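You operate a simulated robot arm through the tools that you are given. There is no shell and no other tool. Be economical: measure what you need, move in short steps, check, and stop when the job is done.

The job below is to be done with a simulated two-armed robot. You get a single attempt, and the scene is never put back.

TASK
On the top of the grey cabinet, fold the green shirt in half and then in half again.

Only the result counts: the job must be done as asked and must still hold three seconds after the hand-in. Knocking over, shifting, dropping, spilling or breaking anything else fails it. Flat cloth is picked up by pressing the open fingertips on it (5 to 10 N) and closing them slowly along it; thin cloth reads only 2 to 8 mm in the jaws.

THE ROBOT
Two 6-joint arms with two-finger parallel grippers on one trunk, on a base that drives. Base frame: it is fixed to the floor where the robot stands at the start and does not move with it; the origin is under the middle of the robot, x ahead of it, y to its left, z up; the surface under the hand at the start is at about z = 88. Readings come in cm, rad, newtons and seconds.
The left shoulder is at the start at [28, 18.5, 105.5], the right one opposite. With the tool pointing down near the work surface each hand reaches from about 56 to 94 cm from the robot's upright axis, wherever it stands, measured 20 degrees to its own side. Places, roughly: top of the grey cabinet [60, 0, 90]. Payload 1.57 kg a hand.
Tool frame (each hand has its own): the origin (TCP) lies between the finger pads and is the grasp point; the fingertips stand 3 cm ahead of it; z points along the fingers, y is the line along which they close. Largest opening 8 cm; finger width 1.7, thickness 1.2; the body of the gripper, 4 by 8.2 cm, starts 8 cm behind the TCP.
Orientation is that of the tool frame in the base frame, as [roll, pitch, yaw] about the fixed x, y, z axes, in that order (R = Rz(yaw) Ry(pitch) Rx(roll)). With the fingers straight down and closing along the base's y, the tool's x points along the base's -x, its y along +y and its z along -z.

THE INTERFACE
- The arms move only by the tool move_arm. It takes "left_commands", "right_commands" or both (then of equal length, played together; a hand with none holds still); each is a list that holds one entry, the list of rows, each a list of 6 numbers: the shift along the tool's x, y, z in cm, then the turn, a rotation vector about the tool's x, y, z in rad. In form: [[[x, y, z, ax, ay, az], ...]]. A call has 1 to 12 rows; each row is the pose to reach, as a shift and turn from the pose commanded when the call began, along the tool's axes at that moment. "left_hand" and "right_hand" are, for a hand that has rows, the finger opening in cm, from 0 to 8, set as the call begins (left out, the last holds). Rows are played at 5 a second. More than 5 cm and 0.15 rad between two rows, or a gripper value outside its range, and nothing of the call is played. Where a pose cannot be reached the arm comes as near as it can. A force on the tool above 40 N (or 10 N above the force at the start of the call, whichever is more), or a blocked arm, ends the call early, and 0.2 s more pass. Each finger travels about 15.3 cm/s and halts on what it meets, pressing with about 31 N; the grip force reading is that of the motor and also rises with nothing between the fingers. The clock runs only during rows and for 0.2 s after the last one: add rows that repeat a pose to give the fingers time. It gives the time, the measured TCP pose, the force on the tool (base axes), the opening and the grip force at its end, in the units of the frame above (readings bear some noise), with the torque about the TCP (base axes, N m) and any sound that the robot's microphone picked up, and new pictures: "show" is both (left out), scene, wrist or none (wrist: the cameras of the hands that moved).
- Cameras (640 x 400 px; columns grow to the right, rows downward): "scene" is now at [22.35, 1.46, 147.59]; the picture's right is [0.23, -0.97, 0.00], its down [-0.86, -0.20, -0.47] and it looks along [0.46, 0.11, -0.88] (base axes); focal length 270 px, centre (320, 200). "left" rides on the left gripper at [7.2, 0.7, -12.2] in its tool frame; the picture's right is [-0.09, 1.00, 0.00], its down [-0.84, -0.08, -0.54] and it looks along [-0.54, -0.05, 0.84] (tool axes); focal length 238 px, centre (320, 200). "right" rides on the right gripper at [7.2, -0.7, -12.2] in its tool frame; the picture's right is [0.09, 1.00, 0.00], its down [-0.84, 0.08, -0.54] and it looks along [-0.54, 0.05, 0.84] (tool axes); focal length 238 px, centre (320, 200). There is no depth. A picture from a camera that has moved, and an enlarged one, comes with that camera's place and axes in the base frame and with its lens.
- slide_trunk(by): slides the trunk up (or, below 0, down) by that many cm; the arms and the scene camera ride with it, the base frame stays. It gives what a move gives, with no picture.
- drive_base(legs): drives the robot by 1 to 6 legs, each [ahead, turn to the left] in cm and rad, along the robot's own axes; the way and the turn of a leg run together, so that a leg with both is an arc; at most 150 cm and 3.142 rad a leg. The arms and the cameras ride along, it lands a little off, and it stops where it bumps. It gives what a move gives, and a new picture of the scene camera.
- head_to(pan, tilt): turns the head with the scene camera to pan (to the left, within 1.501 rad either way) and tilt (down, from -0.506 to 1.204), counted from straight ahead of the robot. It gives what a move gives, and a new picture of the scene camera.
- inspect(camera, box): a new picture of the part [left, top, right, bottom] of that camera's present view, enlarged. No time passes.
- hand_in(): hands the job in; it is judged then, once.

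Go step by step. Nothing tells you exact positions but the pictures and the camera data: compare them with the known pose of the tool, close in by small moves and look again before you grip or let go. The budget is 120 turns and 260 pictures, counting those below and the enlarged ones. Unless the task says otherwise, let go and move clear before handing in, and close with one line.

The tools are called after "Request:" as a command line: name --argument value ..., lists and objects as JSON in quotes. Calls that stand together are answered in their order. move_arm: Moves the arms, as the interface text tells. Its arguments: {"type":"object","properties":{"left_commands":{"type":"array","items":{"type":"array","items":{"type":"array","items":{"type":"number"}}}},"left_hand":{"type":"number"},"right_commands":{"type":"array","items":{"type":"array","items":{"type":"array","items":{"type":"number"}}}},"right_hand":{"type":"number"},"show":{"type":"string","enum":["both","scene","wrist","none"]}},"required":[]} The other tools are called the same way: slide_trunk (by) slides the trunk up or down; drive_base (legs) drives the base; head_to (pan, tilt) turns the head that bears the scene camera; inspect (camera, box) takes an enlarged picture of a part of a camera's view; hand_in () hands the job in.

At the start:

```text
time_s: 0.0
left_eef_pos: [43.73, 40.1, 109.54]
left_orientation: [3.141, 0.001, -3.141]
left_force: [0.2, -0.4, 0.0]
left_ft_torque: [0.02, 0.03, -0.03]
left_finger_gap: 7.99
left_grip_force: 0.1
right_eef_pos: [56.98, -8.77, 99.37]
right_orientation: [3.141, 0.001, 3.141]
right_force: [0.6, 0.7, -0.4]
right_ft_torque: [-0.02, -0.02, 0.0]
right_finger_gap: 8.0
right_grip_force: 0.1
trunk travel left (down, up): [-75.0, 24.0]
robot x, y, heading: [0.22, -0.01, 0.001]
head pan, tilt: [0.229, 1.08]
```

scene: 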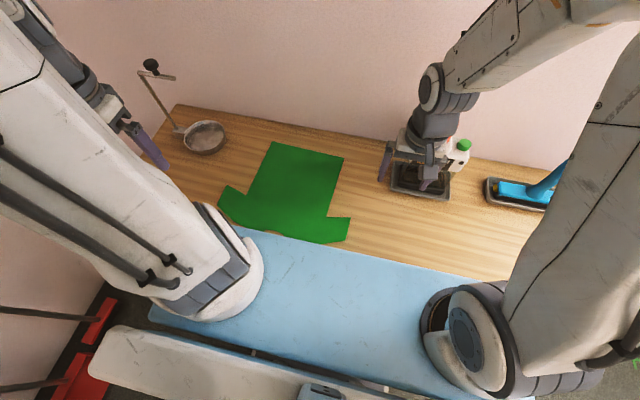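
right: 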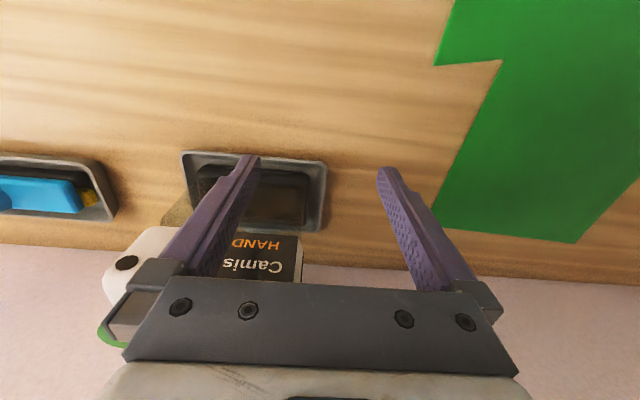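
left: 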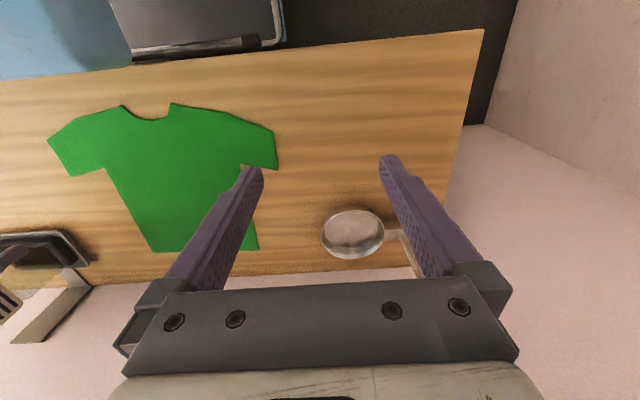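

I see the green shirt flat on the wooden top, with its collar toward me (x≈42), its hem away from me (x≈68), and y from about 1 to 33. I'll raise the right hand clear of the dispenser first and then look around before backing up the base.

Request:
move_arm --right_commands '[[[0, 0, -4, 0, 0, 0], [0, 0, -8, 0, 0, 0], [0, 0, -12, 0, 0, 0]]]' --show "none"

Request:
head_to --pan 0.23 --tilt 0.6

Request:
head_to --pan 1.4 --tilt 0.8

Request:
head_to --pan -1.4 --tilt 0.8

Request:
head_to --pan 0.229 --tilt 1.2

```text
time_s: 0.8
left_eef_pos: [43.7, 40.15, 109.45]
left_orientation: [3.141, -0.001, -3.141]
left_force: [-0.4, 0.2, 0.0]
left_ft_torque: [0.02, -0.01, -0.02]
left_finger_gap: 8.01
left_grip_force: 0.0
right_eef_pos: [56.97, -8.77, 111.64]
right_orientation: [3.141, -0.001, -3.142]
right_force: [0.4, 0.4, 0.2]
right_ft_torque: [-0.01, -0.04, 0.03]
right_finger_gap: 8.0
right_grip_force: 0.0
trunk travel left (down, up): [-75.0, 24.0]
robot x, y, heading: [0.04, -0.46, -0.004]
head pan, tilt: [0.229, 1.08]
```

```text
time_s: 1.7
left_eef_pos: [43.64, 40.13, 109.47]
left_orientation: [-3.141, 0.0, -3.141]
left_force: [-0.6, 0.2, -0.6]
left_ft_torque: [0.02, 0.04, 0.0]
left_finger_gap: 8.02
left_grip_force: 0.1
right_eef_pos: [56.75, -8.82, 111.54]
right_orientation: [3.141, 0.0, 3.141]
right_force: [0.6, -0.1, 0.2]
right_ft_torque: [0.0, -0.02, -0.01]
right_finger_gap: 7.99
right_grip_force: 0.0
trunk travel left (down, up): [-75.0, 24.0]
robot x, y, heading: [0.04, 0.11, -0.0]
head pan, tilt: [0.23, 0.6]
camera scene: at [24.68, 2.01, 151.33], right [0.23, -0.97, 0.0], down [-0.55, -0.13, -0.82], along [0.8, 0.19, -0.57], focal length 270 px, centre (320, 200)
```

scene: 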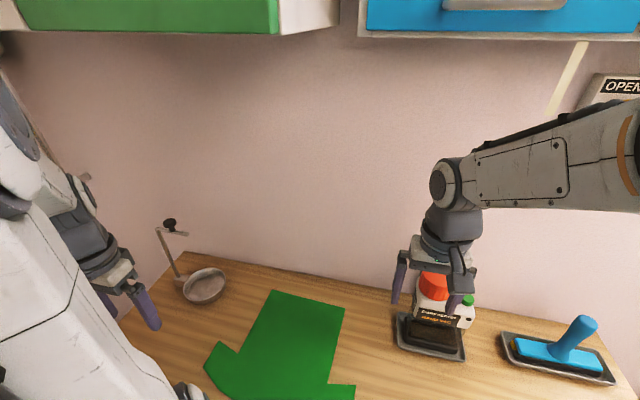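

```text
time_s: 3.1
left_eef_pos: [43.66, 40.03, 109.54]
left_orientation: [-3.141, -0.001, 3.141]
left_force: [-0.6, 0.1, -1.1]
left_ft_torque: [-0.02, 0.0, -0.03]
left_finger_gap: 8.0
left_grip_force: 0.1
right_eef_pos: [56.89, -8.63, 111.55]
right_orientation: [3.137, 0.0, -3.141]
right_force: [1.0, 0.5, -0.3]
right_ft_torque: [0.0, -0.01, -0.01]
right_finger_gap: 8.0
right_grip_force: 0.1
trunk travel left (down, up): [-75.0, 24.0]
robot x, y, heading: [0.05, 0.1, 0.003]
head pan, tilt: [1.4, 0.799]
camera scene: at [17.46, 7.94, 149.65], right [0.99, -0.17, 0.0], down [-0.12, -0.71, -0.7], along [0.12, 0.69, -0.72], focal length 270 px, centre (320, 200)
```

scene: 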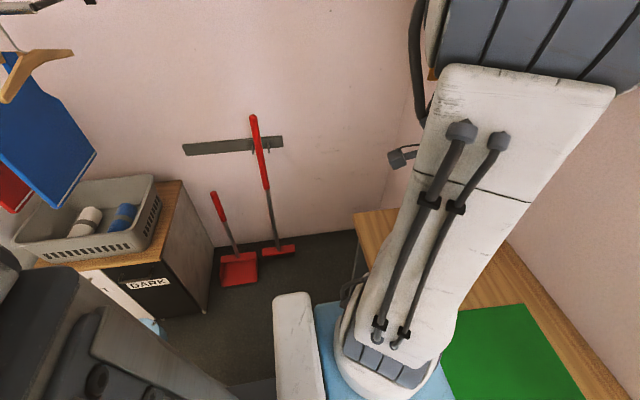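

```text
time_s: 5.6
left_eef_pos: [43.73, 40.13, 109.44]
left_orientation: [-3.141, -0.002, -3.141]
left_force: [-0.6, 0.6, -0.5]
left_ft_torque: [-0.02, 0.01, 0.0]
left_finger_gap: 8.0
left_grip_force: 0.1
right_eef_pos: [56.82, -8.72, 111.51]
right_orientation: [3.14, -0.001, 3.141]
right_force: [0.8, 0.0, 1.2]
right_ft_torque: [0.01, -0.03, 0.02]
right_finger_gap: 8.0
right_grip_force: 0.0
trunk travel left (down, up): [-75.0, 24.0]
robot x, y, heading: [-0.09, 0.06, 0.003]
head pan, tilt: [-1.4, 0.799]
camera scene: at [17.46, -7.95, 149.65], right [-0.99, -0.17, 0.0], down [-0.12, 0.71, -0.7], along [0.12, -0.69, -0.72], focal length 270 px, centre (320, 200)
```

scene: 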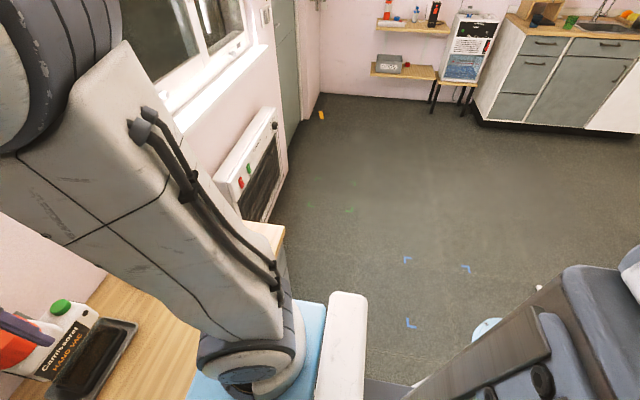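

```text
time_s: 7.3
left_eef_pos: [43.74, 40.24, 109.47]
left_orientation: [3.141, -0.001, 3.141]
left_force: [-0.5, 0.3, 0.4]
left_ft_torque: [-0.01, 0.02, 0.0]
left_finger_gap: 7.99
left_grip_force: 0.1
right_eef_pos: [56.84, -8.72, 111.51]
right_orientation: [3.14, 0.001, -3.141]
right_force: [-0.8, -0.2, -0.3]
right_ft_torque: [0.0, 0.04, -0.02]
right_finger_gap: 8.01
right_grip_force: 0.0
trunk travel left (down, up): [-75.0, 24.0]
robot x, y, heading: [0.07, -0.06, -0.001]
head pan, tilt: [0.229, 1.201]
camera scene: at [21.53, 1.26, 146.88], right [0.23, -0.97, 0.0], down [-0.91, -0.21, -0.36], along [0.35, 0.08, -0.93], focal length 270 px, centre (320, 200)
```

scene: 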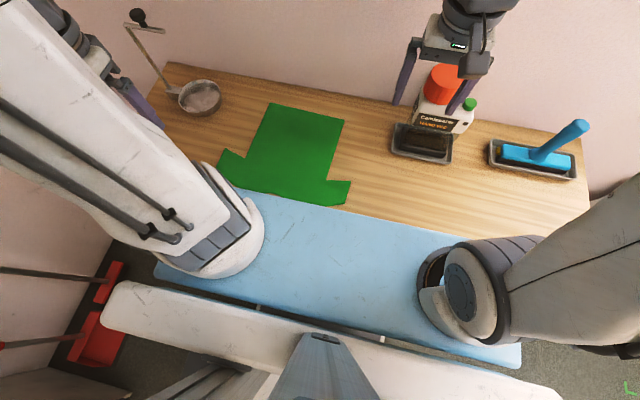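

The blue and white plate belongs to the robot and overhangs the collar side. I'll back up 15 cm so that both the hem and the collar are in reach.

Request:
drive_base --legs '[[-15, 0]]'

Request:
head_to --pan 0.15 --tilt 0.9

Request:
inspect --camera "left" --box '[0, 0, 640, 400]'

```text
time_s: 8.6
left_eef_pos: [28.63, 40.2, 109.57]
left_orientation: [-3.141, 0.0, -3.14]
left_force: [0.7, -0.5, -0.6]
left_ft_torque: [0.01, 0.03, -0.02]
left_finger_gap: 7.99
left_grip_force: 0.0
right_eef_pos: [41.79, -8.78, 111.55]
right_orientation: [3.14, 0.001, -3.14]
right_force: [-0.5, 0.5, 0.0]
right_ft_torque: [0.01, 0.02, 0.03]
right_finger_gap: 8.0
right_grip_force: 0.1
trunk travel left (down, up): [-75.0, 24.0]
robot x, y, heading: [-15.06, 0.1, 0.004]
head pan, tilt: [0.229, 1.201]
camera scene: at [6.4, 1.3, 146.87], right [0.23, -0.97, 0.0], down [-0.91, -0.21, -0.36], along [0.35, 0.08, -0.93], focal length 270 px, centre (320, 200)
```

scene: 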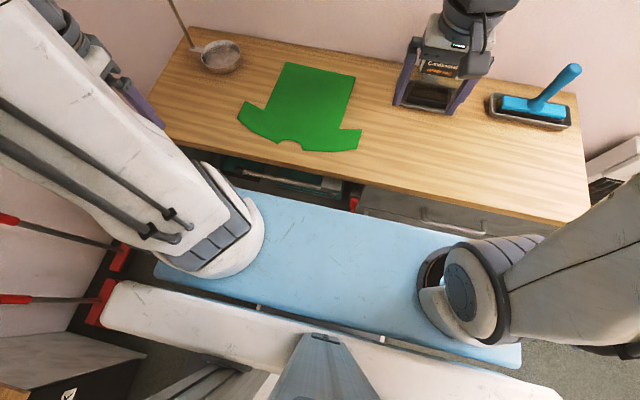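

```text
time_s: 9.4
left_eef_pos: [28.49, 40.18, 109.59]
left_orientation: [-3.14, -0.001, -3.141]
left_force: [0.2, 0.1, 0.2]
left_ft_torque: [0.02, -0.02, -0.02]
left_finger_gap: 7.98
left_grip_force: 0.0
right_eef_pos: [41.75, -8.7, 111.61]
right_orientation: [3.141, 0.0, -3.14]
right_force: [-0.4, -0.2, -0.6]
right_ft_torque: [-0.01, 0.01, -0.02]
right_finger_gap: 8.01
right_grip_force: 0.0
trunk travel left (down, up): [-75.0, 24.0]
robot x, y, heading: [-14.99, -0.14, -0.004]
head pan, tilt: [0.15, 0.901]
camera scene: at [8.37, 1.16, 148.85], right [0.15, -0.99, 0.0], down [-0.78, -0.12, -0.62], along [0.61, 0.09, -0.78], focal length 270 px, centre (320, 200)
```

scene: 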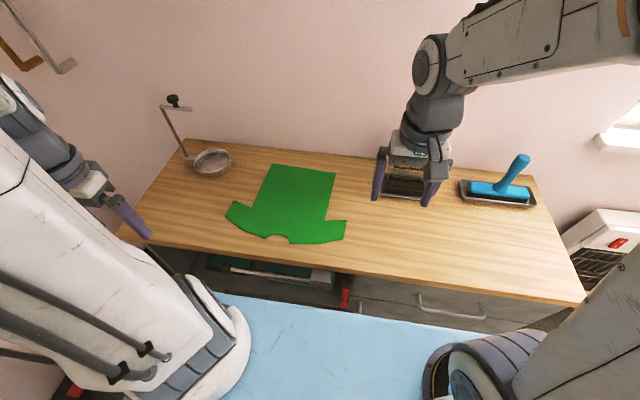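

```text
1.00 times, centred on (320, 200) of left (not enlarged: the box is as wide or as high as the picture)
camera zoom: at [21.16, 40.82, 121.67], right [0.09, 1.0, 0.0], down [0.84, -0.08, 0.54], along [0.54, -0.05, -0.84], focal length 238 px, centre (320, 200)
```

zoom: 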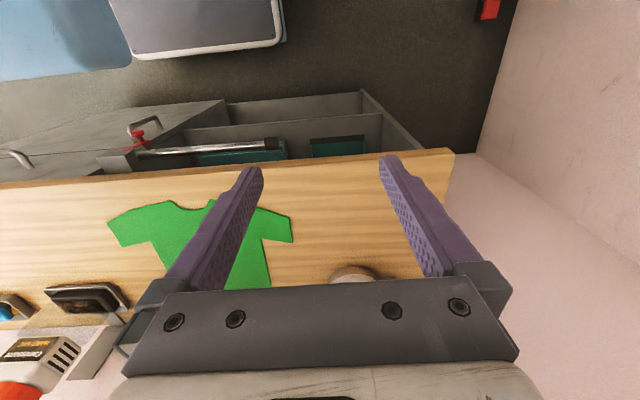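

The whole shirt is now in view, so I'll enlarge it and measure.

Request:
inspect --camera "scene" --box '[210, 150, 370, 250]'

```text
4.00 times, centred on (290, 200) of scene
camera zoom: at [8.37, 1.16, 148.85], right [0.15, -0.99, 0.0], down [-0.78, -0.12, -0.62], along [0.61, 0.09, -0.78], focal length 1082 px, centre (440, 200)
```

zoom: 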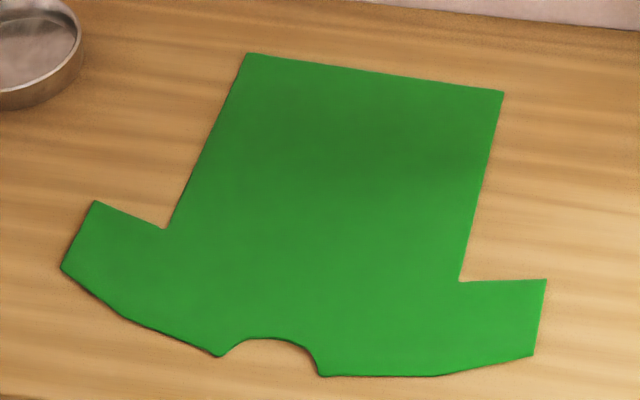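

The shirt measures as follows: hem corners about (68.6, 25.9) and (67.5, 5.1), collar about x=41, sleeves out to y=0.3 and y=33. I'll bring both hands above the hem corners with the fingers 3 cm open.

Request:
move_arm --left_commands '[[[-3.9, -1.72, 1, 0, 0, 0], [-7.8, -3.44, 2, 0, 0, 0], [-11.7, -5.16, 3, 0, 0, 0], [-15.6, -6.88, 4, 0, 0, 0], [-19.5, -8.6, 5, 0, 0, 0], [-23.4, -10.32, 6, 0, 0, 0], [-27.3, -12.04, 7, 0, 0, 0], [-31.2, -13.76, 8, 0, 0, 0], [-35.1, -15.48, 9, 0, 0, 0], [-39, -17.2, 10, 0, 0, 0], [-39, -17.2, 10, 0, 0, 0]]]' --right_commands '[[[-2.47, 1.67, 1.2, 0, 0, 0], [-4.94, 3.34, 2.4, 0, 0, 0], [-7.41, 5.01, 3.6, 0, 0, 0], [-9.88, 6.68, 4.8, 0, 0, 0], [-12.35, 8.35, 6, 0, 0, 0], [-14.82, 10.02, 7.2, 0, 0, 0], [-17.29, 11.69, 8.4, 0, 0, 0], [-19.76, 13.36, 9.6, 0, 0, 0], [-22.23, 15.03, 10.8, 0, 0, 0], [-24.7, 16.7, 12, 0, 0, 0], [-24.7, 16.7, 12, 0, 0, 0]]]' --left_hand 3 --right_hand 3

```text
time_s: 11.8
left_eef_pos: [67.36, 23.02, 99.56]
left_orientation: [-3.141, -0.002, -3.14]
left_force: [0.3, -0.6, -0.3]
left_ft_torque: [-0.03, -0.01, 0.03]
left_finger_gap: 2.99
left_grip_force: 0.1
right_eef_pos: [66.26, 8.11, 99.41]
right_orientation: [-3.142, -0.001, -3.139]
right_force: [0.4, 0.4, -0.2]
right_ft_torque: [-0.02, 0.01, 0.01]
right_finger_gap: 2.99
right_grip_force: 0.1
trunk travel left (down, up): [-75.0, 24.0]
robot x, y, heading: [-15.46, -0.21, -0.0]
head pan, tilt: [0.15, 0.901]
camera scene: at [8.43, 1.17, 148.85], right [0.15, -0.99, 0.0], down [-0.77, -0.12, -0.62], along [0.61, 0.09, -0.78], focal length 270 px, centre (320, 200)
camera right: at [59.12, 7.46, 111.54], right [-0.09, 1.0, 0.0], down [0.84, 0.08, 0.54], along [0.54, 0.05, -0.84], focal length 238 px, centre (320, 200)
camera left: at [60.14, 23.74, 111.71], right [0.09, 1.0, 0.0], down [0.84, -0.08, 0.54], along [0.54, -0.05, -0.84], focal length 238 px, centre (320, 200)
```

scene: 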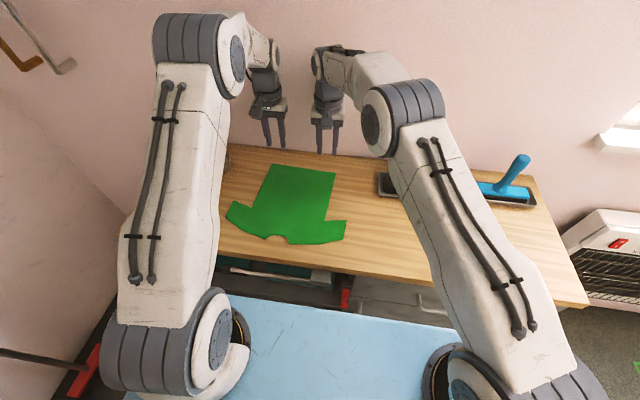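
right: 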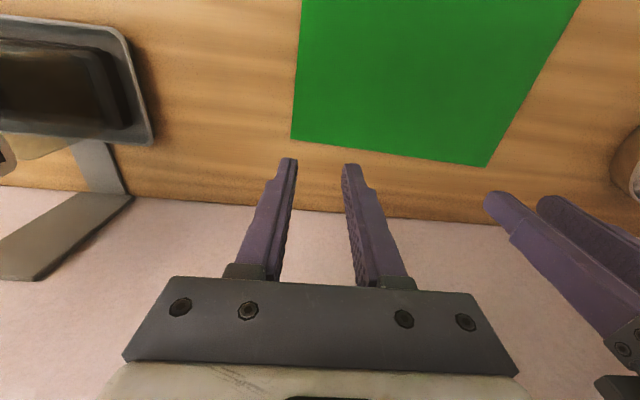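
left: 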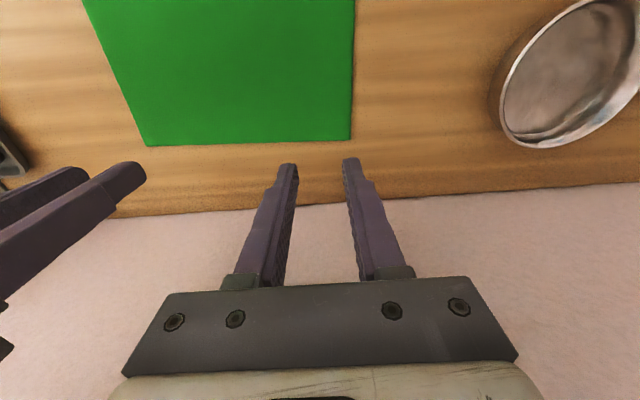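

The wrist cameras confirm the corner positions. I'll descend close to the cloth.

Request:
move_arm --left_commands '[[[0, 0, 2.5, 0, 0, 0], [0, 0, 5, 0, 0, 0], [0, 0, 7, 0, 0, 0], [0, 0, 7.8, 0, 0, 0], [0, 0, 7.8, 0, 0, 0]]]' --right_commands '[[[0, 0, 2.5, 0, 0, 0], [0, 0, 5, 0, 0, 0], [0, 0, 7, 0, 0, 0], [0, 0, 7.8, 0, 0, 0], [0, 0, 7.8, 0, 0, 0]]]' --show "wrist"

```text
time_s: 13.0
left_eef_pos: [67.47, 23.03, 91.73]
left_orientation: [-3.141, 0.001, -3.14]
left_force: [0.1, -0.2, -0.6]
left_ft_torque: [-0.01, 0.01, 0.01]
left_finger_gap: 3.0
left_grip_force: 0.1
right_eef_pos: [66.3, 8.23, 91.79]
right_orientation: [3.14, 0.001, -3.139]
right_force: [-0.2, -0.1, 0.1]
right_ft_torque: [0.0, -0.03, -0.02]
right_finger_gap: 3.0
right_grip_force: 0.0
trunk travel left (down, up): [-75.0, 24.0]
robot x, y, heading: [-15.14, 0.06, 0.005]
head pan, tilt: [0.15, 0.901]
camera right: at [59.11, 7.54, 104.0], right [-0.09, 1.0, 0.0], down [0.84, 0.08, 0.54], along [0.54, 0.05, -0.84], focal length 238 px, centre (320, 200)
camera left: at [60.24, 23.61, 103.82], right [0.09, 1.0, 0.0], down [0.84, -0.08, 0.54], along [0.54, -0.05, -0.84], focal length 238 px, centre (320, 200)
```

right: 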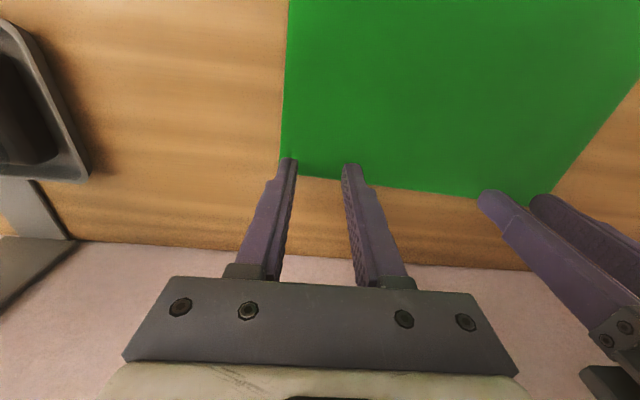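
left: 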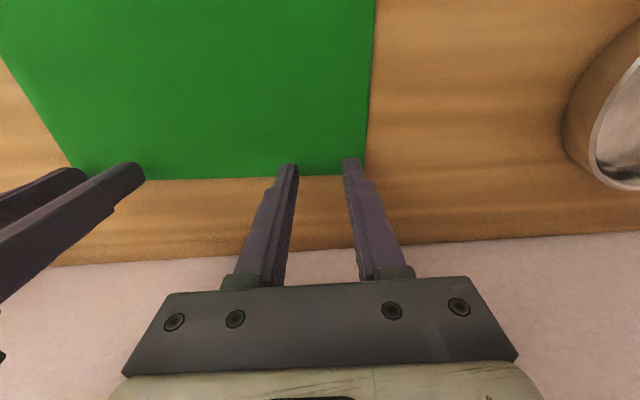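

Request:
move_arm --left_commands '[[[0.6, 0, 0.3, 0, 0, 0], [0.6, 0, 0.6, 0, 0, 0], [0.6, 0, 0.8, 0, 0, 0]]]' --right_commands '[[[0.6, 0, 0.3, 0, 0, 0], [0.6, 0, 0.6, 0, 0, 0], [0.6, 0, 0.8, 0, 0, 0]]]' --show "none"

```text
time_s: 13.8
left_eef_pos: [66.86, 23.11, 91.2]
left_orientation: [3.141, 0.003, -3.139]
left_force: [-3.0, -1.2, 18.4]
left_ft_torque: [-0.13, 0.0, -0.05]
left_finger_gap: 3.01
left_grip_force: 0.0
right_eef_pos: [65.86, 8.15, 91.26]
right_orientation: [3.139, 0.003, -3.141]
right_force: [1.3, -1.0, 5.2]
right_ft_torque: [-0.04, -0.06, 0.0]
right_finger_gap: 3.0
right_grip_force: 0.2
trunk travel left (down, up): [-75.0, 24.0]
robot x, y, heading: [-15.05, -0.01, -0.0]
head pan, tilt: [0.15, 0.901]
```

Contact is at TCP z≈91.2. I'll ease the left hand up a little and close both slowly.

Request:
move_arm --left_commands '[[[0, 0, -0.2, 0, 0, 0], [0, 0, -0.2, 0, 0, 0]]]' --right_commands '[[[0, 0, 0.05, 0, 0, 0], [0, 0, 0.05, 0, 0, 0]]]' --left_hand 2.4 --right_hand 2.4 --show "none"

Request:
move_arm --left_commands '[[[0, 0, 0, 0, 0, 0], [0, 0, 0, 0, 0, 0]]]' --right_commands '[[[0, 0, 0, 0, 0, 0], [0, 0, 0, 0, 0, 0]]]' --left_hand 1.8 --right_hand 1.8 --show "wrist"

```text
time_s: 14.4
left_eef_pos: [66.9, 23.04, 91.17]
left_orientation: [3.141, 0.0, -3.139]
left_force: [2.9, -0.4, 8.5]
left_ft_torque: [-0.09, -0.1, 0.01]
left_finger_gap: 2.39
left_grip_force: 0.4
right_eef_pos: [65.75, 8.22, 91.28]
right_orientation: [3.139, 0.003, -3.137]
right_force: [-1.1, 1.2, 18.5]
right_ft_torque: [-0.02, -0.05, 0.0]
right_finger_gap: 2.29
right_grip_force: 0.1
trunk travel left (down, up): [-75.0, 24.0]
robot x, y, heading: [-15.07, -0.09, 0.006]
head pan, tilt: [0.15, 0.901]
```

```text
time_s: 15.0
left_eef_pos: [66.8, 23.04, 91.19]
left_orientation: [3.14, 0.0, -3.14]
left_force: [-0.4, -2.9, 7.8]
left_ft_torque: [-0.11, 0.01, -0.03]
left_finger_gap: 1.88
left_grip_force: 0.3
right_eef_pos: [65.87, 8.26, 91.18]
right_orientation: [3.138, 0.006, -3.138]
right_force: [1.3, 3.2, 22.3]
right_ft_torque: [0.08, -0.16, 0.03]
right_finger_gap: 1.76
right_grip_force: 0.1
trunk travel left (down, up): [-75.0, 24.0]
robot x, y, heading: [-15.18, 0.2, 0.009]
head pan, tilt: [0.15, 0.901]
camera right: at [58.46, 7.56, 103.3], right [-0.09, 1.0, 0.0], down [0.83, 0.08, 0.55], along [0.54, 0.05, -0.84], focal length 238 px, centre (320, 200)
camera left: at [59.5, 23.69, 103.36], right [0.09, 1.0, 0.0], down [0.84, -0.08, 0.54], along [0.54, -0.05, -0.84], focal length 238 px, centre (320, 200)
```

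right: 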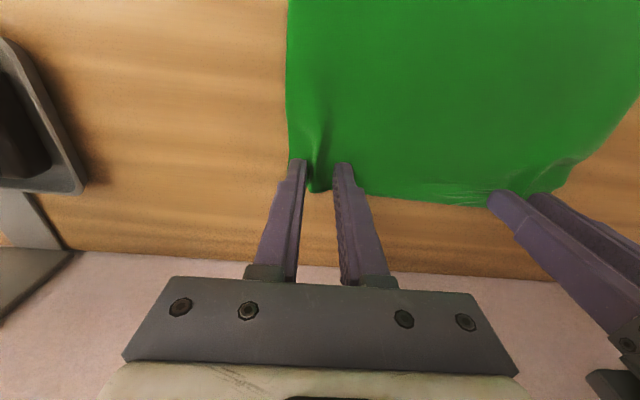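
left: 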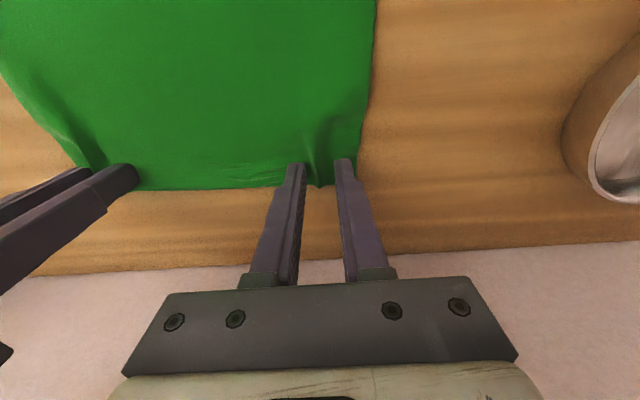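

The cloth is bunching into a ridge between the fingers of both hands, so I'll keep closing and ease the right hand up a touch.

Request:
move_arm --left_commands '[[[0, 0, 0, 0, 0, 0], [0, 0, 0, 0, 0, 0]]]' --right_commands '[[[0, 0, -0.1, 0, 0, 0], [0, 0, -0.1, 0, 0, 0]]]' --left_hand 1.2 --right_hand 1.2 --show "none"

Request:
move_arm --left_commands '[[[0, 0, 0, 0, 0, 0], [0, 0, 0, 0, 0, 0]]]' --right_commands '[[[0, 0, 0, 0, 0, 0], [0, 0, 0, 0, 0, 0]]]' --left_hand 0.6 --right_hand 0.6 --show "none"

Request:
move_arm --left_commands '[[[0, 0, 0, 0, 0, 0], [0, 0, 0, 0, 0, 0], [0, 0, 0, 0, 0, 0]]]' --right_commands '[[[0, 0, 0, 0, 0, 0], [0, 0, 0, 0, 0, 0], [0, 0, 0, 0, 0, 0]]]' --left_hand 0 --right_hand 0 --show "wrist"

```text
time_s: 15.6
left_eef_pos: [66.81, 23.12, 91.19]
left_orientation: [-3.14, 0.001, -3.139]
left_force: [0.0, -2.7, 5.9]
left_ft_torque: [-0.13, -0.05, -0.02]
left_finger_gap: 1.32
left_grip_force: 0.3
right_eef_pos: [65.7, 8.17, 91.16]
right_orientation: [3.14, 0.001, -3.138]
right_force: [0.7, 4.2, 22.4]
right_ft_torque: [0.17, -0.14, -0.03]
right_finger_gap: 1.1
right_grip_force: 0.1
trunk travel left (down, up): [-75.0, 24.0]
robot x, y, heading: [-15.29, 0.04, 0.002]
head pan, tilt: [0.15, 0.901]
```

```text
time_s: 16.2
left_eef_pos: [66.76, 23.1, 91.16]
left_orientation: [-3.141, 0.003, -3.139]
left_force: [-0.4, -4.1, 7.3]
left_ft_torque: [-0.16, -0.03, 0.02]
left_finger_gap: 0.88
left_grip_force: 2.4
right_eef_pos: [65.67, 8.12, 91.17]
right_orientation: [3.138, 0.001, -3.139]
right_force: [0.6, 5.4, 20.8]
right_ft_torque: [0.14, -0.12, 0.0]
right_finger_gap: 0.64
right_grip_force: 0.3
trunk travel left (down, up): [-75.0, 24.0]
robot x, y, heading: [-15.6, -0.22, 0.001]
head pan, tilt: [0.15, 0.901]
```

```text
time_s: 17.0
left_eef_pos: [66.77, 23.07, 91.15]
left_orientation: [3.14, 0.001, -3.14]
left_force: [-0.9, -9.1, 6.0]
left_ft_torque: [-0.22, -0.01, -0.04]
left_finger_gap: 0.35
left_grip_force: 24.2
right_eef_pos: [65.75, 8.13, 91.17]
right_orientation: [3.14, 0.001, -3.139]
right_force: [-0.3, 6.2, 22.0]
right_ft_torque: [0.2, -0.05, -0.01]
right_finger_gap: 0.34
right_grip_force: 24.4
trunk travel left (down, up): [-75.0, 24.0]
robot x, y, heading: [-15.21, 0.19, -0.002]
head pan, tilt: [0.15, 0.901]
camera right: at [58.43, 7.52, 103.33], right [-0.09, 1.0, 0.0], down [0.84, 0.08, 0.54], along [0.54, 0.05, -0.84], focal length 238 px, centre (320, 200)
camera left: at [59.52, 23.65, 103.37], right [0.09, 1.0, 0.0], down [0.84, -0.08, 0.54], along [0.54, -0.05, -0.84], focal length 238 px, centre (320, 200)
```

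right: 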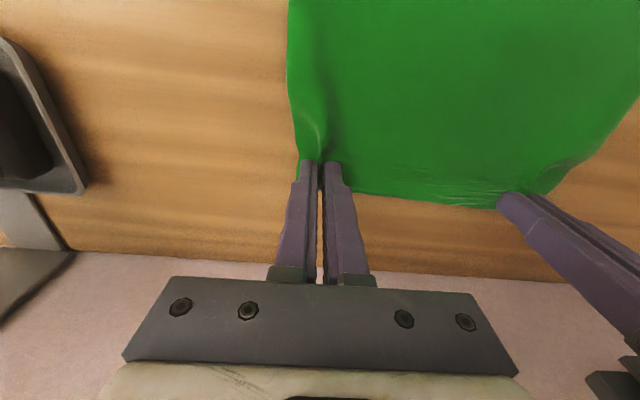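
left: 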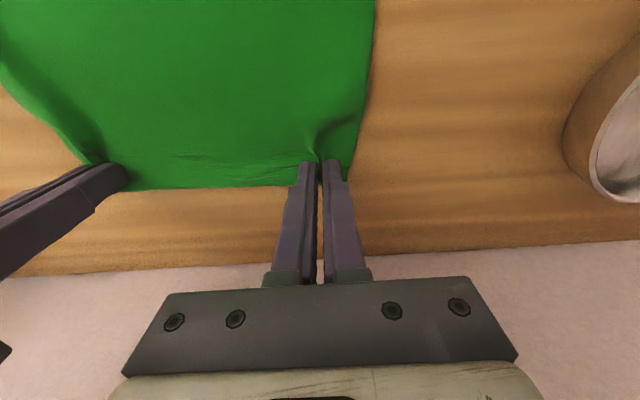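

Both hands read about 3.5 mm in the jaws, so both hem corners are gripped. I'll lift in an arc up to the apex above the fold line.

Request:
move_arm --left_commands '[[[0.15, 0, -1.64, 0, 0, 0], [0.59, 0.03, -3.24, 0, 0, 0], [1.31, 0.07, -4.77, 0, 0, 0], [2.29, 0.12, -6.17, 0, 0, 0], [3.51, 0.19, -7.42, 0, 0, 0], [4.95, 0.27, -8.49, 0, 0, 0], [6.55, 0.35, -9.36, 0, 0, 0], [8.29, 0.45, -9.99, 0, 0, 0], [10.12, 0.55, -10.37, 0, 0, 0], [12, 0.65, -10.5, 0, 0, 0]]]' --right_commands '[[[0.15, 0, -1.64, 0, 0, 0], [0.59, 0.03, -3.24, 0, 0, 0], [1.31, 0.07, -4.77, 0, 0, 0], [2.29, 0.12, -6.17, 0, 0, 0], [3.51, 0.19, -7.42, 0, 0, 0], [4.95, 0.27, -8.49, 0, 0, 0], [6.55, 0.35, -9.36, 0, 0, 0], [8.29, 0.45, -9.99, 0, 0, 0], [10.12, 0.55, -10.37, 0, 0, 0], [12, 0.65, -10.5, 0, 0, 0]]]'

```text
time_s: 19.2
left_eef_pos: [55.07, 23.6, 101.55]
left_orientation: [3.14, -0.001, -3.14]
left_force: [-0.1, -6.3, -0.4]
left_ft_torque: [-0.17, 0.03, -0.03]
left_finger_gap: 0.3
left_grip_force: 24.3
right_eef_pos: [53.61, 8.72, 101.54]
right_orientation: [3.14, 0.0, -3.137]
right_force: [-0.3, 6.0, -0.3]
right_ft_torque: [0.21, 0.0, 0.0]
right_finger_gap: 0.28
right_grip_force: 24.3
trunk travel left (down, up): [-75.0, 24.0]
robot x, y, heading: [-15.54, -0.07, 0.001]
head pan, tilt: [0.15, 0.901]
camera scene: at [8.39, 1.16, 148.86], right [0.15, -0.99, 0.0], down [-0.77, -0.12, -0.62], along [0.61, 0.09, -0.78], focal length 270 px, centre (320, 200)
camera right: at [46.38, 8.2, 113.77], right [-0.09, 1.0, 0.0], down [0.84, 0.08, 0.54], along [0.54, 0.05, -0.84], focal length 238 px, centre (320, 200)
camera left: at [47.71, 24.25, 113.69], right [0.09, 1.0, 0.0], down [0.84, -0.08, 0.54], along [0.54, -0.05, -0.84], focal length 238 px, centre (320, 200)
```

scene: 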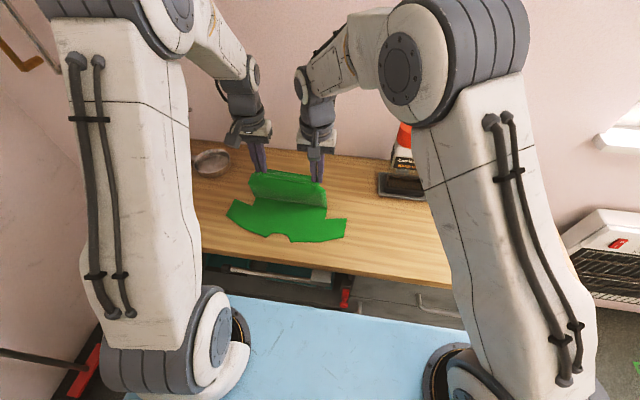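
right: 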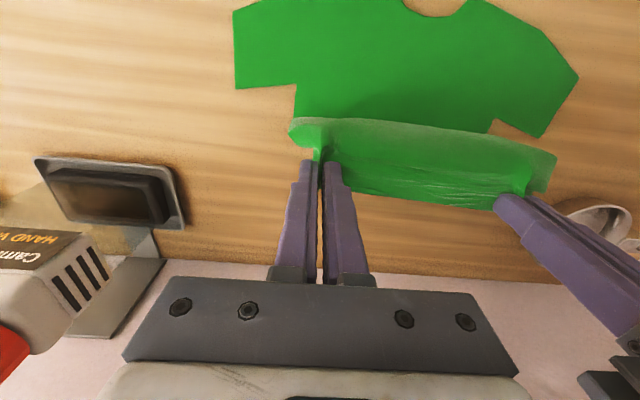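
left: 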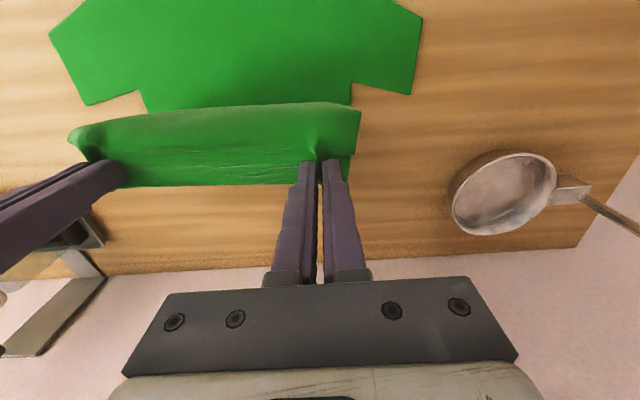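

The fold is coming up cleanly and the body has stayed put, so I'll carry the hem on to the collar.

Request:
move_arm --left_commands '[[[1.88, -0.1, 0.13, 0, 0, 0], [3.71, 0, 0.51, 0, 0, 0], [5.45, 0, 1.14, 0, 0, 0], [7.05, 0.1, 2.01, 0, 0, 0], [8.49, 0.15, 3.08, 0, 0, 0], [9.71, 0.2, 4.33, 0, 0, 0], [10.8, 0.25, 5.73, 0, 0, 0], [11.6, 0.25, 7.26, 0, 0, 0], [12.1, 0.25, 8.7, 0, 0, 0], [12.3, 0.25, 9.3, 0, 0, 0]]]' --right_commands '[[[1.88, 0.3, 0.13, 0, 0, 0], [3.71, 0.6, 0.51, 0, 0, 0], [5.45, 0.7, 1.14, 0, 0, 0], [7.05, 0.8, 2.01, 0, 0, 0], [8.49, 0.85, 3.08, 0, 0, 0], [9.71, 0.9, 4.33, 0, 0, 0], [10.6, 0.95, 5.73, 0, 0, 0], [11.2, 1.0, 7.26, 0, 0, 0], [11.5, 1.0, 8.7, 0, 0, 0], [11.7, 1.0, 9.3, 0, 0, 0]]]'

```text
time_s: 21.4
left_eef_pos: [42.5, 23.83, 92.27]
left_orientation: [-3.141, -0.001, -3.141]
left_force: [-0.8, -3.2, -0.2]
left_ft_torque: [-0.09, 0.0, 0.02]
left_finger_gap: 0.3
left_grip_force: 24.5
right_eef_pos: [42.0, 9.63, 92.17]
right_orientation: [3.139, 0.0, -3.139]
right_force: [0.4, 2.5, 0.0]
right_ft_torque: [0.12, 0.01, 0.04]
right_finger_gap: 0.31
right_grip_force: 24.4
trunk travel left (down, up): [-75.0, 24.0]
robot x, y, heading: [-15.67, 0.08, 0.001]
head pan, tilt: [0.15, 0.901]
camera scene: at [8.38, 1.17, 148.86], right [0.15, -0.99, 0.0], down [-0.77, -0.12, -0.62], along [0.61, 0.09, -0.78], focal length 270 px, centre (320, 200)
camera right: at [34.78, 9.04, 104.35], right [-0.09, 1.0, 0.0], down [0.84, 0.08, 0.54], along [0.54, 0.05, -0.84], focal length 238 px, centre (320, 200)
camera left: at [35.32, 24.56, 104.36], right [0.09, 1.0, 0.0], down [0.84, -0.08, 0.54], along [0.54, -0.05, -0.84], focal length 238 px, centre (320, 200)
```

scene: 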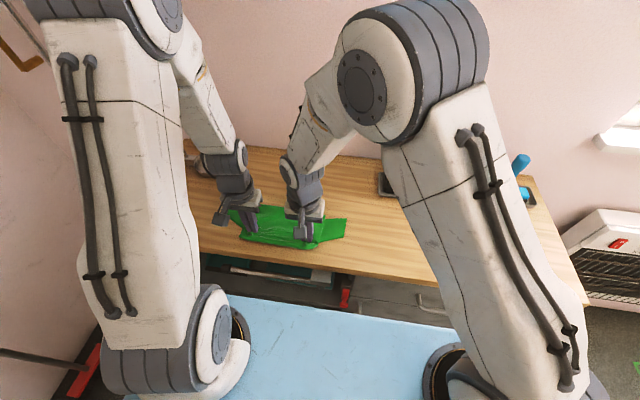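
right: 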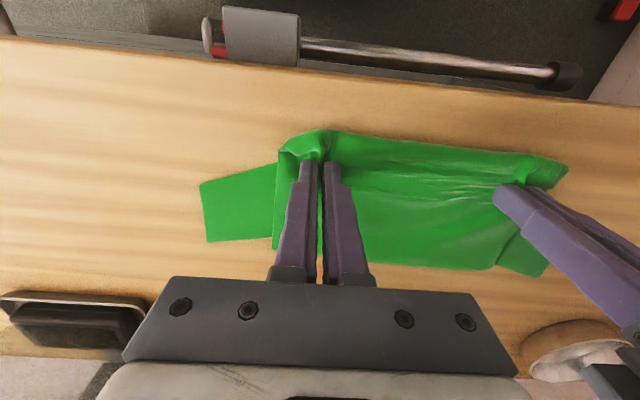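
left: 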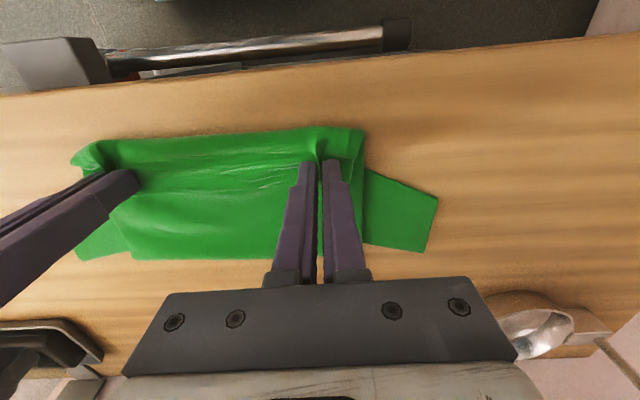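

The hem lies over the collar. I'll lower slightly, release gently and lift straight up.

Request:
move_arm --left_commands '[[[0, 0, 0.4, 0, 0, 0], [0, 0, 0.6, 0, 0, 0]]]' --right_commands '[[[0, 0, 0.4, 0, 0, 0], [0, 0, 0.6, 0, 0, 0]]]' --show "none"

Request:
move_arm --left_commands '[[[0, 0, 0, 0, 0, 0], [0, 0, 0, 0, 0, 0], [0, 0, -0.5, 0, 0, 0], [0, 0, -2, 0, 0, 0], [0, 0, -5, 0, 0, 0], [0, 0, -9, 0, 0, 0]]]' --right_commands '[[[0, 0, 0, 0, 0, 0], [0, 0, 0, 0, 0, 0], [0, 0, -0.5, 0, 0, 0], [0, 0, -2, 0, 0, 0], [0, 0, -5, 0, 0, 0], [0, 0, -9, 0, 0, 0]]]' --left_hand 2.5 --right_hand 2.5

```text
time_s: 22.0
left_eef_pos: [42.56, 24.13, 91.7]
left_orientation: [3.141, 0.0, -3.141]
left_force: [-0.3, -3.5, -0.1]
left_ft_torque: [-0.08, 0.01, -0.01]
left_finger_gap: 0.3
left_grip_force: 24.0
right_eef_pos: [42.14, 9.71, 91.59]
right_orientation: [3.14, 0.0, -3.14]
right_force: [0.1, 1.7, 2.4]
right_ft_torque: [0.07, -0.03, 0.03]
right_finger_gap: 0.3
right_grip_force: 24.2
trunk travel left (down, up): [-75.0, 24.0]
robot x, y, heading: [-15.17, 0.16, 0.002]
head pan, tilt: [0.15, 0.901]
```

```text
time_s: 23.4
left_eef_pos: [42.52, 23.92, 100.67]
left_orientation: [3.141, 0.002, -3.14]
left_force: [-0.1, 0.2, -0.6]
left_ft_torque: [0.01, 0.06, 0.0]
left_finger_gap: 2.5
left_grip_force: 0.0
right_eef_pos: [42.07, 9.71, 100.64]
right_orientation: [3.139, -0.001, -3.139]
right_force: [0.0, -0.4, -0.7]
right_ft_torque: [-0.03, 0.03, -0.04]
right_finger_gap: 2.48
right_grip_force: 0.1
trunk travel left (down, up): [-75.0, 24.0]
robot x, y, heading: [-15.2, 0.37, 0.004]
head pan, tilt: [0.15, 0.901]
camera scene: at [8.42, 1.17, 148.85], right [0.15, -0.99, 0.0], down [-0.77, -0.12, -0.62], along [0.61, 0.09, -0.78], focal length 270 px, centre (320, 200)
camera right: at [34.75, 9.06, 112.86], right [-0.09, 1.0, 0.0], down [0.84, 0.08, 0.54], along [0.54, 0.05, -0.84], focal length 238 px, centre (320, 200)
camera left: at [35.29, 24.57, 112.86], right [0.09, 1.0, 0.0], down [0.84, -0.08, 0.54], along [0.54, -0.05, -0.84], focal length 238 px, centre (320, 200)
```

scene: 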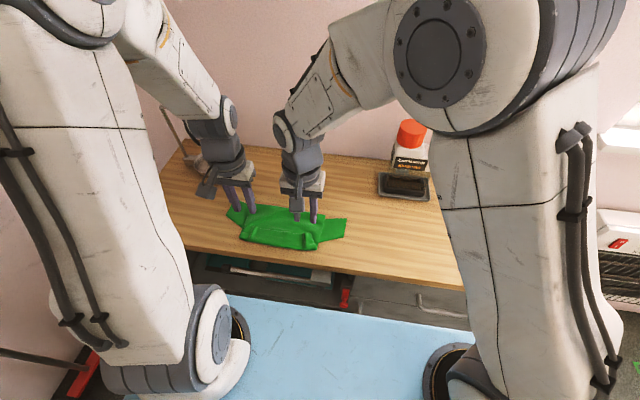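
right: 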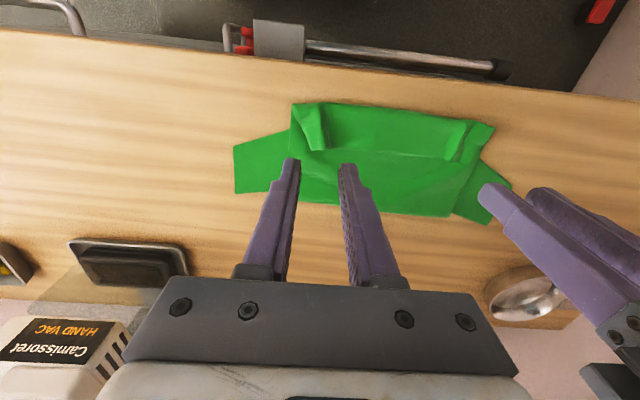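
left: 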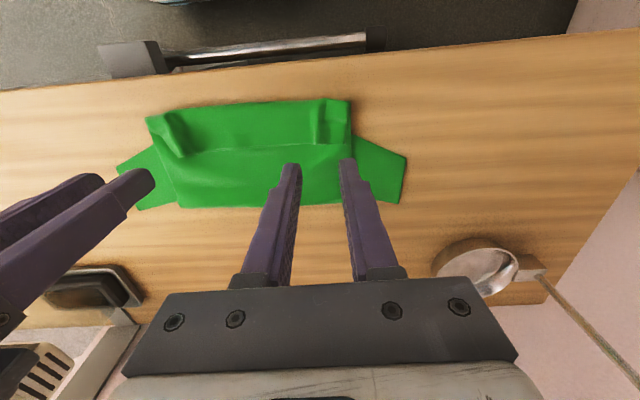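

The first fold is good, with only small pinch creases left. I'll move the right hand aside and look at the folded outline.

Request:
move_arm --right_commands '[[[0, -4, -2, 0, 0, 0], [0, -8, -4, 0, 0, 0], [-2, -12, -6, 0, 0, 0], [-4, -16, -8, 0, 0, 0], [-6, -20, -8, 0, 0, 0]]]' --left_commands '[[[0, 4, -2, 0, 0, 0], [0, 8, -4, 0, 0, 0], [0, 12, -4, 0, 0, 0], [0, 12, -4, 0, 0, 0], [0, 12, -4, 0, 0, 0]]]' --show "none"

Request:
inspect --camera "scene" --box '[210, 150, 370, 250]'

Request:
inspect --camera "left" --box '[0, 0, 640, 400]'

```text
time_s: 24.6
left_eef_pos: [42.57, 35.93, 104.7]
left_orientation: [-3.141, 0.0, -3.139]
left_force: [-1.2, -0.5, -1.4]
left_ft_torque: [0.02, 0.03, -0.04]
left_finger_gap: 2.52
left_grip_force: 0.1
right_eef_pos: [48.19, -10.21, 108.66]
right_orientation: [-3.141, 0.0, -3.137]
right_force: [-0.8, 0.5, -0.7]
right_ft_torque: [-0.03, 0.01, 0.0]
right_finger_gap: 2.48
right_grip_force: 0.1
trunk travel left (down, up): [-75.0, 24.0]
robot x, y, heading: [-14.95, -0.6, 0.006]
head pan, tilt: [0.15, 0.901]
```

```text
4.00 times, centred on (290, 200) of scene
camera zoom: at [8.35, 1.18, 148.86], right [0.15, -0.99, 0.0], down [-0.77, -0.12, -0.62], along [0.61, 0.09, -0.78], focal length 1082 px, centre (440, 200)
```

zoom: 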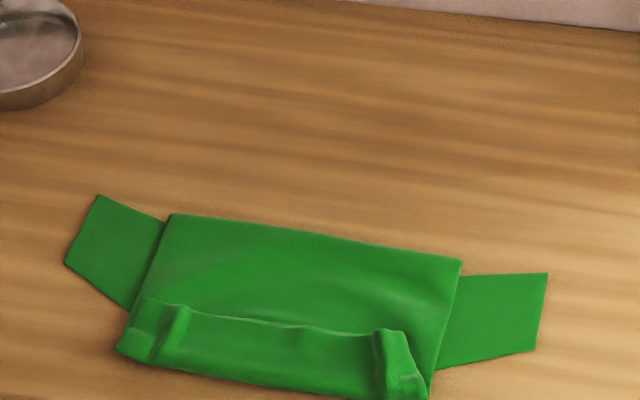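

```text
1.00 times, centred on (320, 200) of left (not enlarged: the box is as wide or as high as the picture)
camera zoom: at [35.26, 36.68, 116.77], right [0.09, 1.0, 0.0], down [0.84, -0.08, 0.54], along [0.54, -0.05, -0.84], focal length 238 px, centre (320, 200)
```

zoom: 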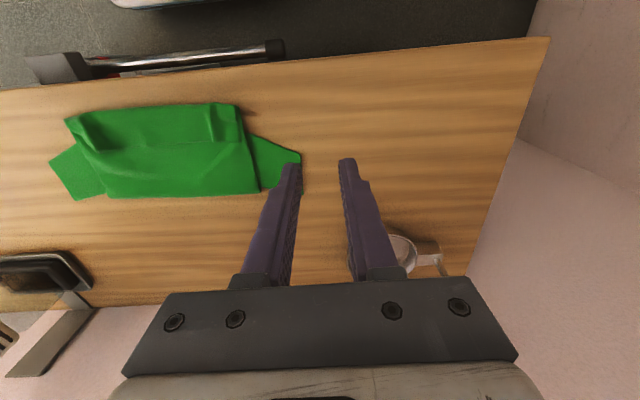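

The first fold holds: the folded body now spans x≈40–51.5 and y≈6–27, with the sleeves sticking out to y≈33 and y≈0.3. For the second fold I'll pinch the left sleeve with the left hand and carry the whole left half over to the right, so I'll position over the sleeve at about (48.8, 30.5).

Request:
move_arm --left_commands '[[[-3, -2.7, 3, 0, 0, 0], [-6.2, -5.4, 6, 0, 0, 0], [-6.2, -5.4, 9.5, 0, 0, 0], [-6.2, -5.4, 12.5, 0, 0, 0], [-6.2, -5.4, 12.5, 0, 0, 0]]]' --left_hand 2.6

Request:
inspect --camera "scene" --box '[210, 150, 370, 250]'

```text
refused: row 1 steps farther than a row can; nothing moved
```

```text
4.00 times, centred on (290, 200) of scene
camera zoom: at [8.35, 1.18, 148.86], right [0.15, -0.99, 0.0], down [-0.77, -0.12, -0.62], along [0.61, 0.09, -0.78], focal length 1082 px, centre (440, 200)
```

zoom: 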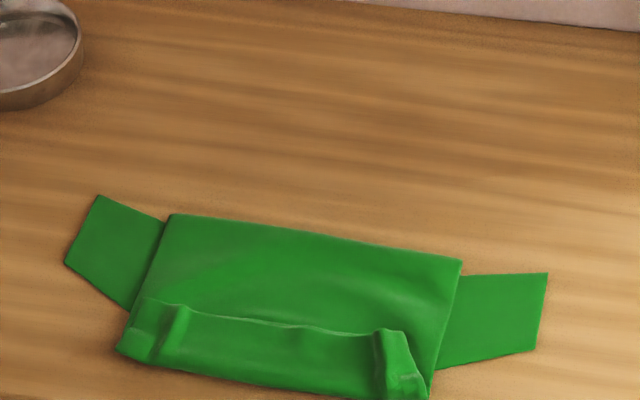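

One row was too long, so I'll repeat it with shorter rows.

Request:
move_arm --left_commands '[[[-2, -1.8, 2, 0, 0, 0], [-4, -3.6, 4, 0, 0, 0], [-6.2, -5.4, 6, 0, 0, 0], [-6.2, -5.4, 9.5, 0, 0, 0], [-6.2, -5.4, 12.2, 0, 0, 0], [-6.2, -5.4, 12.2, 0, 0, 0]]]' --left_hand 2.6

Request:
inspect --camera "scene" --box '[210, 150, 370, 250]'

```text
time_s: 26.0
left_eef_pos: [48.69, 30.44, 92.5]
left_orientation: [3.141, 0.0, -3.139]
left_force: [0.2, 0.5, 0.2]
left_ft_torque: [0.0, 0.0, 0.01]
left_finger_gap: 2.6
left_grip_force: 0.0
right_eef_pos: [48.23, -10.2, 108.57]
right_orientation: [3.141, -0.001, -3.141]
right_force: [-0.2, 0.4, -0.1]
right_ft_torque: [0.02, -0.01, 0.01]
right_finger_gap: 2.52
right_grip_force: 0.1
trunk travel left (down, up): [-75.0, 24.0]
robot x, y, heading: [-15.24, -0.07, -0.005]
head pan, tilt: [0.15, 0.901]
camera scene: at [8.39, 1.17, 148.85], right [0.15, -0.99, 0.0], down [-0.77, -0.12, -0.62], along [0.61, 0.09, -0.78], focal length 270 px, centre (320, 200)
camera left: at [41.55, 31.05, 104.67], right [0.09, 1.0, 0.0], down [0.84, -0.08, 0.54], along [0.54, -0.05, -0.84], focal length 238 px, centre (320, 200)
```

scene: 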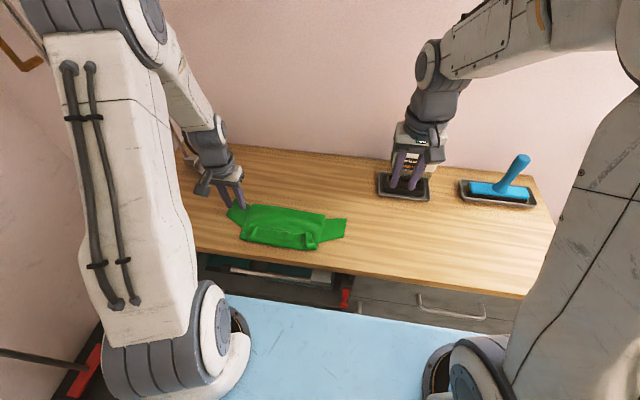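
left: 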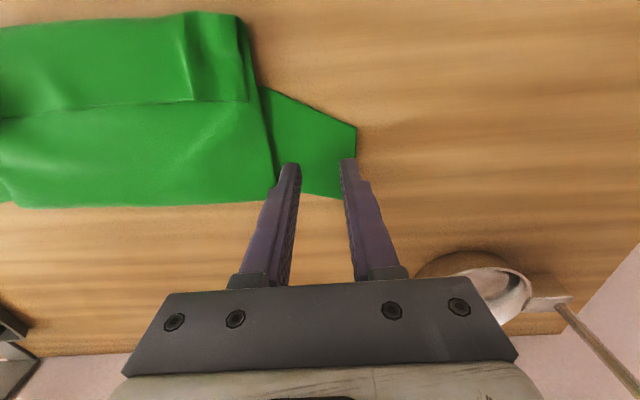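

```text
4.00 times, centred on (290, 200) of scene
camera zoom: at [8.39, 1.17, 148.85], right [0.15, -0.99, 0.0], down [-0.77, -0.12, -0.62], along [0.61, 0.09, -0.78], focal length 1082 px, centre (440, 200)
```

zoom: 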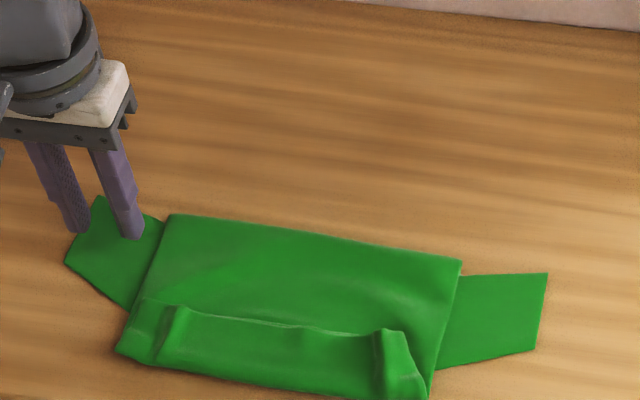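

Request:
move_arm --left_commands '[[[0, -0.3, 0.6, 0, 0, 0], [0, -0.3, 1.2, 0, 0, 0], [0, -0.3, 1.35, 0, 0, 0], [0, -0.3, 1.35, 0, 0, 0]]]' --show "none"

```text
time_s: 27.0
left_eef_pos: [48.82, 30.17, 91.11]
left_orientation: [3.141, 0.0, -3.139]
left_force: [0.4, -1.3, 6.3]
left_ft_torque: [0.03, 0.01, -0.03]
left_finger_gap: 2.56
left_grip_force: 0.1
right_eef_pos: [48.34, -10.28, 108.65]
right_orientation: [3.14, 0.001, -3.141]
right_force: [0.2, 0.3, -0.3]
right_ft_torque: [0.0, -0.02, 0.0]
right_finger_gap: 2.49
right_grip_force: 0.0
trunk travel left (down, up): [-75.0, 24.0]
robot x, y, heading: [-15.15, -0.1, 0.005]
head pan, tilt: [0.15, 0.901]
```

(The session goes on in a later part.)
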